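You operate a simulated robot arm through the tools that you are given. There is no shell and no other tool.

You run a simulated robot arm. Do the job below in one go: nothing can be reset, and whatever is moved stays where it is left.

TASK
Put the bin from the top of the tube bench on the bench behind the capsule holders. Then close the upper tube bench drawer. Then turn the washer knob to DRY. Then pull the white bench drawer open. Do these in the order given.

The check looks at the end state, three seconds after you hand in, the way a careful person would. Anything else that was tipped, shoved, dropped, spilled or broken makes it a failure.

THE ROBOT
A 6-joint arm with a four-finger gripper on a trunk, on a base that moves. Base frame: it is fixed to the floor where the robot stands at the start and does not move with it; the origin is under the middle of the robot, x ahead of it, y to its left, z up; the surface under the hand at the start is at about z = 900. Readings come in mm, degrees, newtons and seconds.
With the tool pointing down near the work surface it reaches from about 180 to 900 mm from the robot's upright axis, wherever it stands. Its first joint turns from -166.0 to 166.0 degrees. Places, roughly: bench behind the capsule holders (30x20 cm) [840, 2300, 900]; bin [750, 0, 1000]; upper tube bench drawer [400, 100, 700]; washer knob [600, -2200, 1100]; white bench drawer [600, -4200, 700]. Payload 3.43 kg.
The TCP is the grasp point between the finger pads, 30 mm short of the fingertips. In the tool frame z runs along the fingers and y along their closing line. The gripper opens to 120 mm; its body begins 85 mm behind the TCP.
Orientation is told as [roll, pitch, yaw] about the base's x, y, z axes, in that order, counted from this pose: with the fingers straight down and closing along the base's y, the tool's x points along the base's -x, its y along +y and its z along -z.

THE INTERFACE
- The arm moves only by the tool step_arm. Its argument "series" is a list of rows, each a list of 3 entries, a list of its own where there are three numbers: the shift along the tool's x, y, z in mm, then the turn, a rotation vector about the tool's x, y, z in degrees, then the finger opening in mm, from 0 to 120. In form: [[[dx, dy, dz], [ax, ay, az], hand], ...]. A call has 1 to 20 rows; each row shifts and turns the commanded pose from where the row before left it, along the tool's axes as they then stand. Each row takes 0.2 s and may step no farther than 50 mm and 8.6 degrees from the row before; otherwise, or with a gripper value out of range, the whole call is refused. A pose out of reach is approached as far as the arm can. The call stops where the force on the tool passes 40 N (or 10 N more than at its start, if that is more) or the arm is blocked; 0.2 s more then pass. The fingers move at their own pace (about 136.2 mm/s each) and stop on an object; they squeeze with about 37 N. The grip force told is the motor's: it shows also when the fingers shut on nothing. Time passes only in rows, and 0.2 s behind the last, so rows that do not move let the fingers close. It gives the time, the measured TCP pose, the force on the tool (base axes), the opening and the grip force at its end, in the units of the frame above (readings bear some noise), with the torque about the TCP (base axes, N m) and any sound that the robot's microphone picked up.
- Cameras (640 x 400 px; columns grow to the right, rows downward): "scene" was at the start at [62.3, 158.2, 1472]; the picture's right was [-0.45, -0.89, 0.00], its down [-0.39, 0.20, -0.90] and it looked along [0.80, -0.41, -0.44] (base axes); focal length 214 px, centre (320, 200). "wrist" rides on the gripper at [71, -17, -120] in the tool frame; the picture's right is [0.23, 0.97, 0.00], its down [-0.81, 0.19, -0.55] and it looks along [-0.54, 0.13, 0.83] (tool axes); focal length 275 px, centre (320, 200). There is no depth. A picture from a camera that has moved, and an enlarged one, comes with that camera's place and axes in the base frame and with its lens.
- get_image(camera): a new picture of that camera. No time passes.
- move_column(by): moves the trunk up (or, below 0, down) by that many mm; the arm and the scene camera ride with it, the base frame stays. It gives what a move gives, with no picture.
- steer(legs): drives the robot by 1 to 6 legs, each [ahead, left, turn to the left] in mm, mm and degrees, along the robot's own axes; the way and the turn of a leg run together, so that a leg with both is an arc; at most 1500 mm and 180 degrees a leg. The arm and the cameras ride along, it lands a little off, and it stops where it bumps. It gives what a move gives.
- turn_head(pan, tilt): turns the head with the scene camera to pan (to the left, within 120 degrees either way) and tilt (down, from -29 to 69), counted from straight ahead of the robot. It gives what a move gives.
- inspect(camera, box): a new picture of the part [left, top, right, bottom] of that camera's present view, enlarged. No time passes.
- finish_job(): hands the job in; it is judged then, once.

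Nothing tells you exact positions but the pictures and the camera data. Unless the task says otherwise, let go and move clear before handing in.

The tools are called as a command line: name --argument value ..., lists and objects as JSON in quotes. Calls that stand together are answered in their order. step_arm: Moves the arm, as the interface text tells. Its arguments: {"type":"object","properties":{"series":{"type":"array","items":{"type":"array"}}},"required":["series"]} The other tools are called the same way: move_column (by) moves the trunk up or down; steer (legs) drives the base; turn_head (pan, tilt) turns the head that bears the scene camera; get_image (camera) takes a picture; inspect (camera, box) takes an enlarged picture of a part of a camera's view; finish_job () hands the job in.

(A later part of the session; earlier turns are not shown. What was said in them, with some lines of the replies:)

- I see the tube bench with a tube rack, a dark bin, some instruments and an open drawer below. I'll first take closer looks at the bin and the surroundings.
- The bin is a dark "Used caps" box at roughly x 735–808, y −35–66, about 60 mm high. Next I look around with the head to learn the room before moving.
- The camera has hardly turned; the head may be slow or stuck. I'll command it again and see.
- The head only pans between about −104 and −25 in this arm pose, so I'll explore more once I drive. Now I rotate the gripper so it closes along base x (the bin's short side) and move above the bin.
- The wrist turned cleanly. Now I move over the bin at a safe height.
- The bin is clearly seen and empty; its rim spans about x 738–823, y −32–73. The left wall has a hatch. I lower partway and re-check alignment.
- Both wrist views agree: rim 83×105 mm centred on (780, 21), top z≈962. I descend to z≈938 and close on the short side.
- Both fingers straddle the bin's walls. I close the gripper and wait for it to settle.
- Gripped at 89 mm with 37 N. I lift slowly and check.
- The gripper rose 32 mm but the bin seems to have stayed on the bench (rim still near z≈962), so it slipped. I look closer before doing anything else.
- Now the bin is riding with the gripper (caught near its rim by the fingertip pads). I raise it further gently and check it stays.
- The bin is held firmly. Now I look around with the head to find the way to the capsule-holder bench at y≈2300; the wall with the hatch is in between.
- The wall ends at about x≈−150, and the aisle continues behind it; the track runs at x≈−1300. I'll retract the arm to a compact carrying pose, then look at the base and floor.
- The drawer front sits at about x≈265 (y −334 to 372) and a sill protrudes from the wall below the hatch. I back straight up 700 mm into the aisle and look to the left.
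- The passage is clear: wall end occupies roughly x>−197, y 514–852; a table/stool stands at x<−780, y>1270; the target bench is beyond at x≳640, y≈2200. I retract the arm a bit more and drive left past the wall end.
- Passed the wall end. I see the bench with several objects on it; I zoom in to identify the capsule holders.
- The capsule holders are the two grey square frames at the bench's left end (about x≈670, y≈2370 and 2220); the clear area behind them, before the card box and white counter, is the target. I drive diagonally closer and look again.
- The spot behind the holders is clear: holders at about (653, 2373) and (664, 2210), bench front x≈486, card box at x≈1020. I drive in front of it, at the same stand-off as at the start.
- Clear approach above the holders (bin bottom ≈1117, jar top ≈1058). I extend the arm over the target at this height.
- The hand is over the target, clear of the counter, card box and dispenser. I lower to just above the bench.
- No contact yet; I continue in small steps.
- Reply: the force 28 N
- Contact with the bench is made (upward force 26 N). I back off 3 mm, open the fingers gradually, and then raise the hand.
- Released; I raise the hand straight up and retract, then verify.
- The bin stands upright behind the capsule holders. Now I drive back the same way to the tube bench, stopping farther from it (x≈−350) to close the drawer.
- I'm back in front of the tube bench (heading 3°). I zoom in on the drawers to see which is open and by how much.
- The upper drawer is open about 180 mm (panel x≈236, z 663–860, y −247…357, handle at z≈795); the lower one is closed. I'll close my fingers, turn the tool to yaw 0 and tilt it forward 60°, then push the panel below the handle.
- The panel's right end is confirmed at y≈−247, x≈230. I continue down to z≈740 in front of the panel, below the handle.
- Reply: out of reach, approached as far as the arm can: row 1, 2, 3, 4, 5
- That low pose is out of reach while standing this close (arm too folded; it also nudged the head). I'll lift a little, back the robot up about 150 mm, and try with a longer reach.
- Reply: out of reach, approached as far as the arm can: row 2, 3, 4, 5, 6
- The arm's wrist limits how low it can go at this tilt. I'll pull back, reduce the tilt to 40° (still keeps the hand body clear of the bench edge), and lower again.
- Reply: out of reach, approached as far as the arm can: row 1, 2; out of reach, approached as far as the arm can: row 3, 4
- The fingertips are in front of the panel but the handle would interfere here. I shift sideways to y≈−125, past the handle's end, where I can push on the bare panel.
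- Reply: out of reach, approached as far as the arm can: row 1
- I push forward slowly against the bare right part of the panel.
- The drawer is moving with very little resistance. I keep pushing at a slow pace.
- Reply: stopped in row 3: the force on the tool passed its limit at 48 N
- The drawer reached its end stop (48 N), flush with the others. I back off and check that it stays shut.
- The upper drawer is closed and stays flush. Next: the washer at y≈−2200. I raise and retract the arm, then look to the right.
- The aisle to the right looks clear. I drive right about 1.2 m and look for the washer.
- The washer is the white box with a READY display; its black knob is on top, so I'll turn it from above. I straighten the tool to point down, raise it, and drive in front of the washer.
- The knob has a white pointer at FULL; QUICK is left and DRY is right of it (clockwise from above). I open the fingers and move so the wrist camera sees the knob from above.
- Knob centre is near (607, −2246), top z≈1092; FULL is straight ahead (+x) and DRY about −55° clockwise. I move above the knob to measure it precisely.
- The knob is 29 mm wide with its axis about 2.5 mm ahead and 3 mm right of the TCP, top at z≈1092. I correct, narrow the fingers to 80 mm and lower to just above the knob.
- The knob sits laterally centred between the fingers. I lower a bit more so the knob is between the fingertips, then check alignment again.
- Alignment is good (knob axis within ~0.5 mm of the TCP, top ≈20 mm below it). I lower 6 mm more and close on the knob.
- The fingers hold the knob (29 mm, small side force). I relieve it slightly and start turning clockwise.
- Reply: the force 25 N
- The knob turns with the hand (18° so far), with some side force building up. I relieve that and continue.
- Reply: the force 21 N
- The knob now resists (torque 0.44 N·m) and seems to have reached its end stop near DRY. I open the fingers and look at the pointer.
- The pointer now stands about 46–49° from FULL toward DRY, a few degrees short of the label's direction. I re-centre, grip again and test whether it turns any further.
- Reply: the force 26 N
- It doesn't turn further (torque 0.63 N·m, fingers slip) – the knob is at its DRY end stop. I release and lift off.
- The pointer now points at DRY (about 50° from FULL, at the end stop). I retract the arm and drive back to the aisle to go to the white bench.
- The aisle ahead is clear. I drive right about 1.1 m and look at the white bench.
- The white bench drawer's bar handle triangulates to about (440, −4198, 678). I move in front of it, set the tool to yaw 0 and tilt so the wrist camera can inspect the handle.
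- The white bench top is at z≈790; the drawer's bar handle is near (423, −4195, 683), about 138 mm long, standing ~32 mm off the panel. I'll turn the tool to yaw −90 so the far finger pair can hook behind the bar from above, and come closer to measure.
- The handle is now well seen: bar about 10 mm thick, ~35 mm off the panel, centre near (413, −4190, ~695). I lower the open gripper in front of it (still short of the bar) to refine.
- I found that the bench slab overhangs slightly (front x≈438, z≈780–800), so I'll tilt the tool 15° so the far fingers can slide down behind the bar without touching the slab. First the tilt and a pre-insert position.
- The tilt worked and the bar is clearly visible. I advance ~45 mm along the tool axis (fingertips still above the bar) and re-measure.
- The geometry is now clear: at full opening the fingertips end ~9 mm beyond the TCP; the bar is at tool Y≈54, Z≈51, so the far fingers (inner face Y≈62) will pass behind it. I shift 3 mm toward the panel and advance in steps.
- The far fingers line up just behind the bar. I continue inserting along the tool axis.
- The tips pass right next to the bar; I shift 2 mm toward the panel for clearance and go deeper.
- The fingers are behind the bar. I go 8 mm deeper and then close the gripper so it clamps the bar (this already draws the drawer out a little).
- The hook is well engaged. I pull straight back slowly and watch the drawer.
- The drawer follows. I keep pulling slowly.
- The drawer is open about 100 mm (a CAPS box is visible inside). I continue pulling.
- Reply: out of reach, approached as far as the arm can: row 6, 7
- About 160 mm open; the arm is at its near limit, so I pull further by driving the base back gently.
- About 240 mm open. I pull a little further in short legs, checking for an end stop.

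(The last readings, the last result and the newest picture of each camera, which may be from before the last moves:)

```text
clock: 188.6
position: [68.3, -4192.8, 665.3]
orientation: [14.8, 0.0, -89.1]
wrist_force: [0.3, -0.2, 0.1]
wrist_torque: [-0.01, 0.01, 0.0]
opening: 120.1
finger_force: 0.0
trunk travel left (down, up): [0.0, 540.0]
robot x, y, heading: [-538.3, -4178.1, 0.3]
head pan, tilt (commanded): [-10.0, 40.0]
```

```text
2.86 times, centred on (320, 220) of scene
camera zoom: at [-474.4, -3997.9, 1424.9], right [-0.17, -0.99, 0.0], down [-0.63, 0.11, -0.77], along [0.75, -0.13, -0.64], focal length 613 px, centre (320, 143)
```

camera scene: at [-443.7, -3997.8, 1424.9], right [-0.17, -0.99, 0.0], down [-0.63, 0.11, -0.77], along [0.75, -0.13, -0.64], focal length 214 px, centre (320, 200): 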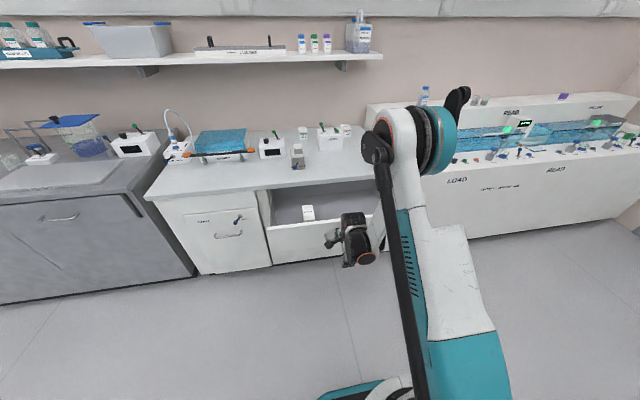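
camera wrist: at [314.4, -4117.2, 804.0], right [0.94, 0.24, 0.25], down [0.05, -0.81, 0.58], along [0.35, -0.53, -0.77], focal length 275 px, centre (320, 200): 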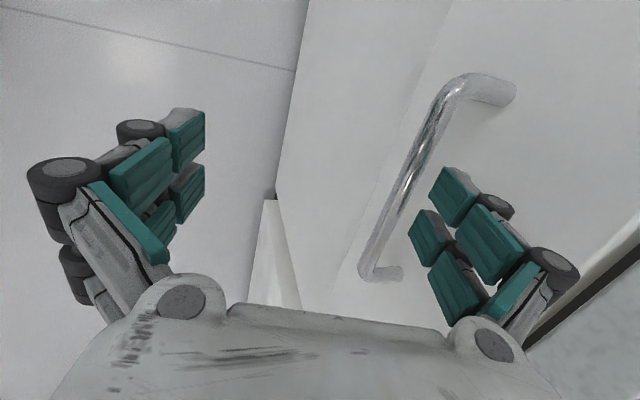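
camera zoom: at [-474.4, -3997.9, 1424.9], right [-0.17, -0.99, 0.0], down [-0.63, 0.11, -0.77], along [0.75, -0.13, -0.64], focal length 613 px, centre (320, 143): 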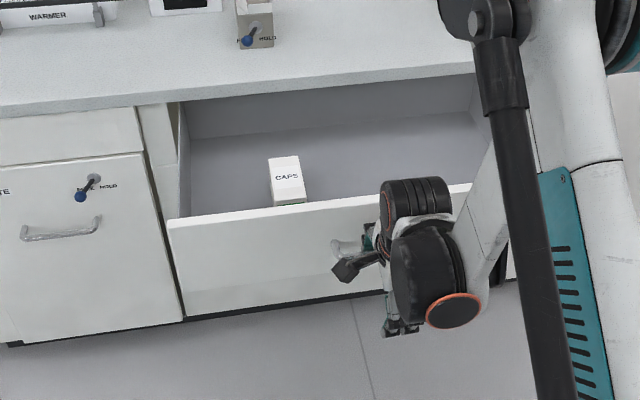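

The drawer is open about 300 mm. I disengage: shift the hook 5 mm off the bar, then retract upward along the tool axis.

step_arm --series '[[[0, 2.5, 0], [0, 0, 0], 120], [[0, 2.5, 0], [0, 0, 0], 120], [[0, 0, 0], [0, 0, 0], 120]]'

inspect --camera "wrist" --box '[340, 60, 540, 280]'

```text
clock: 189.4
position: [72.6, -4191.4, 665.7]
orientation: [14.8, 0.0, -89.1]
wrist_force: [0.0, -0.3, -0.1]
wrist_torque: [0.03, -0.03, 0.02]
opening: 120.0
finger_force: 0.0
trunk travel left (down, up): [0.0, 540.0]
robot x, y, heading: [-535.6, -4184.9, 0.1]
head pan, tilt (commanded): [-10.0, 40.0]
```

```text
1.82 times, centred on (440, 170) of wrist
camera zoom: at [24.5, -4119.6, 778.5], right [0.94, 0.24, 0.25], down [0.06, -0.81, 0.58], along [0.34, -0.53, -0.77], focal length 500 px, centre (102, 254)
```

zoom: 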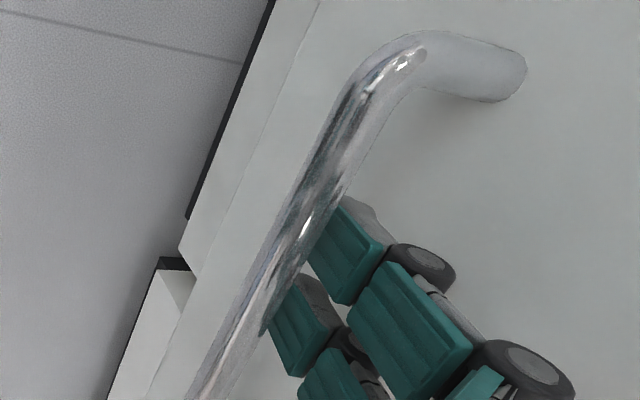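

step_arm --series '[[[0, 0, -6], [0, 0, 0], 120], [[0, 0, -8], [0, 0, 0], 120], [[0, 0, -8], [0, 0, 0], 120], [[0, 0, -8], [0, 0, 0], 120], [[0, 0, -10], [0, 0, 0], 120], [[0, 0, -15], [0, 0, 0], 120], [[0, 0, -20], [0, 0, 0], 120], [[0, 0, -25], [0, 0, 0], 120], [[0, 0, 0], [0, 0, 0], 120]]'

get_image --camera "wrist"

inspect --camera "scene" --box '[220, 150, 420, 290]'

```text
clock: 191.4
position: [47.1, -4192.9, 763.1]
orientation: [14.8, 0.0, -89.1]
wrist_force: [0.0, 0.5, 0.0]
wrist_torque: [0.0, 0.02, 0.02]
opening: 120.1
finger_force: 0.1
trunk travel left (down, up): [0.0, 540.0]
robot x, y, heading: [-537.6, -4181.1, 0.2]
head pan, tilt (commanded): [-10.0, 40.0]
```

```text
taken
camera wrist: at [-1.5, -4121.8, 875.8], right [0.94, 0.24, 0.25], down [0.06, -0.81, 0.58], along [0.35, -0.53, -0.77], focal length 275 px, centre (320, 200)
```

wrist: 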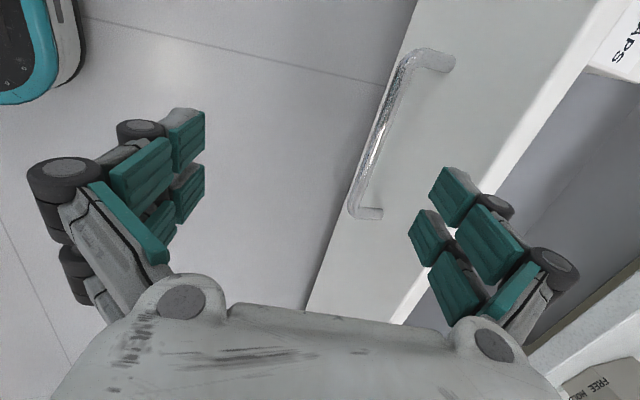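

```text
2.86 times, centred on (320, 220) of scene
camera zoom: at [-475.1, -3997.9, 1424.9], right [-0.17, -0.99, 0.0], down [-0.63, 0.11, -0.77], along [0.76, -0.13, -0.64], focal length 613 px, centre (320, 143)
```

zoom: 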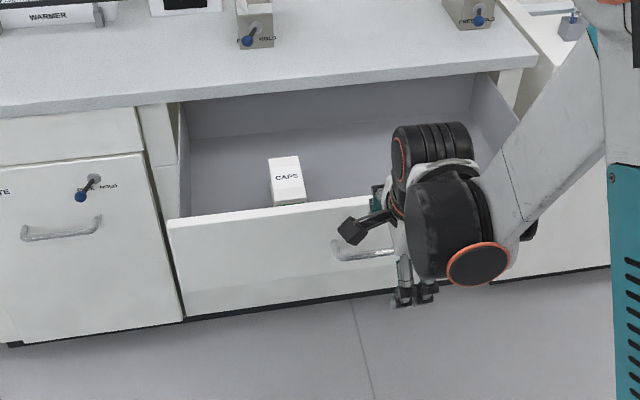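

The hand is free of the handle and the drawer stays open. I raise the arm and back away, then take a final look.

step_arm --series '[[[0, 10.4, -38.6], [0, 0, 0], 120], [[0, 10.4, -38.6], [0, 0, 0], 120], [[0, 0, -40], [0, 0, 0], 100], [[0, 0, -40], [0, 0, 0], 80], [[0, 0, -40], [0, 0, 0], 80], [[0, 0, 0], [0, 0, 0], 80]]'

steer --legs '[[-150, 0, 0]]'

turn_head --pan 0 --tilt 30

get_image --camera "scene"

```text
clock: 192.8
position: [17.9, -4193.8, 961.6]
orientation: [14.9, 0.0, -89.1]
wrist_force: [0.0, -0.8, -0.3]
wrist_torque: [-0.01, -0.03, 0.02]
opening: 80.1
finger_force: 0.1
trunk travel left (down, up): [0.0, 540.0]
robot x, y, heading: [-539.0, -4181.4, 0.4]
head pan, tilt (commanded): [-10.0, 40.0]
```

```text
clock: 194.1
position: [-130.7, -4193.0, 961.8]
orientation: [14.8, -0.1, -89.1]
wrist_force: [0.2, -0.4, -0.2]
wrist_torque: [-0.01, 0.02, 0.01]
opening: 79.6
finger_force: 0.1
trunk travel left (down, up): [0.0, 540.0]
robot x, y, heading: [-681.8, -4184.9, 0.3]
head pan, tilt (commanded): [-10.0, 40.0]
```

```text
clock: 194.8
position: [-129.8, -4192.6, 961.0]
orientation: [14.9, -0.1, -89.1]
wrist_force: [0.0, 0.1, -0.4]
wrist_torque: [-0.01, 0.05, 0.01]
opening: 80.0
finger_force: 0.1
trunk travel left (down, up): [0.0, 540.0]
robot x, y, heading: [-684.2, -4185.7, 0.1]
head pan, tilt (commanded): [0.0, 30.0]
```

```text
taken
camera scene: at [-618.2, -4005.0, 1439.5], right [-0.23, -0.97, 0.0], down [-0.49, 0.11, -0.86], along [0.84, -0.2, -0.51], focal length 214 px, centre (320, 200)
```

scene: 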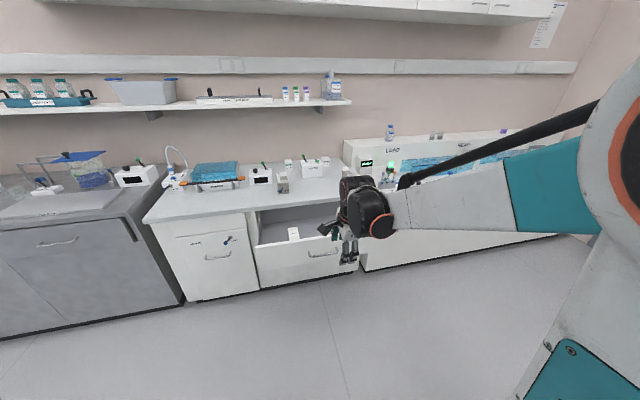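

All four steps are done: the bin is behind the capsule holders, the upper tube bench drawer is shut, the washer knob is at DRY against its stop, and the white bench drawer is about 300 mm open. The hand is clear of everything, so I hand in.

finish_job

```text
The job is handed in.
```

I did all four jobs in the order you gave and handed in. The only result I got back was that the job was handed in, so I don't know yet whether it passed.

- **Bin:** It stands upright on the bench behind the capsule holders, at about x 834, y 2285. On the first lift my fingers slid up the sides while the bin stayed put. They then caught near the rim, and it was carried and set down from there without trouble.
- **Upper tube bench drawer:** It is shut. I pushed it until it hit its end stop, and it stayed flush with the drawers below after I let go.
- **Washer knob:** It is turned from FULL to its stop on the DRY side, about 50° round. The pointer sits about 7° short of the middle of the DRY label, but when I gripped the knob again it would not turn further.
- **White bench drawer:** It is open about 300 mm, and the small box marked CAPS inside it looks undisturbed.

I saw nothing else tipped or moved in the pictures I took along the way. I did not go back to look at the bin or the knob again before handing in. The arm and base are clear of everything.
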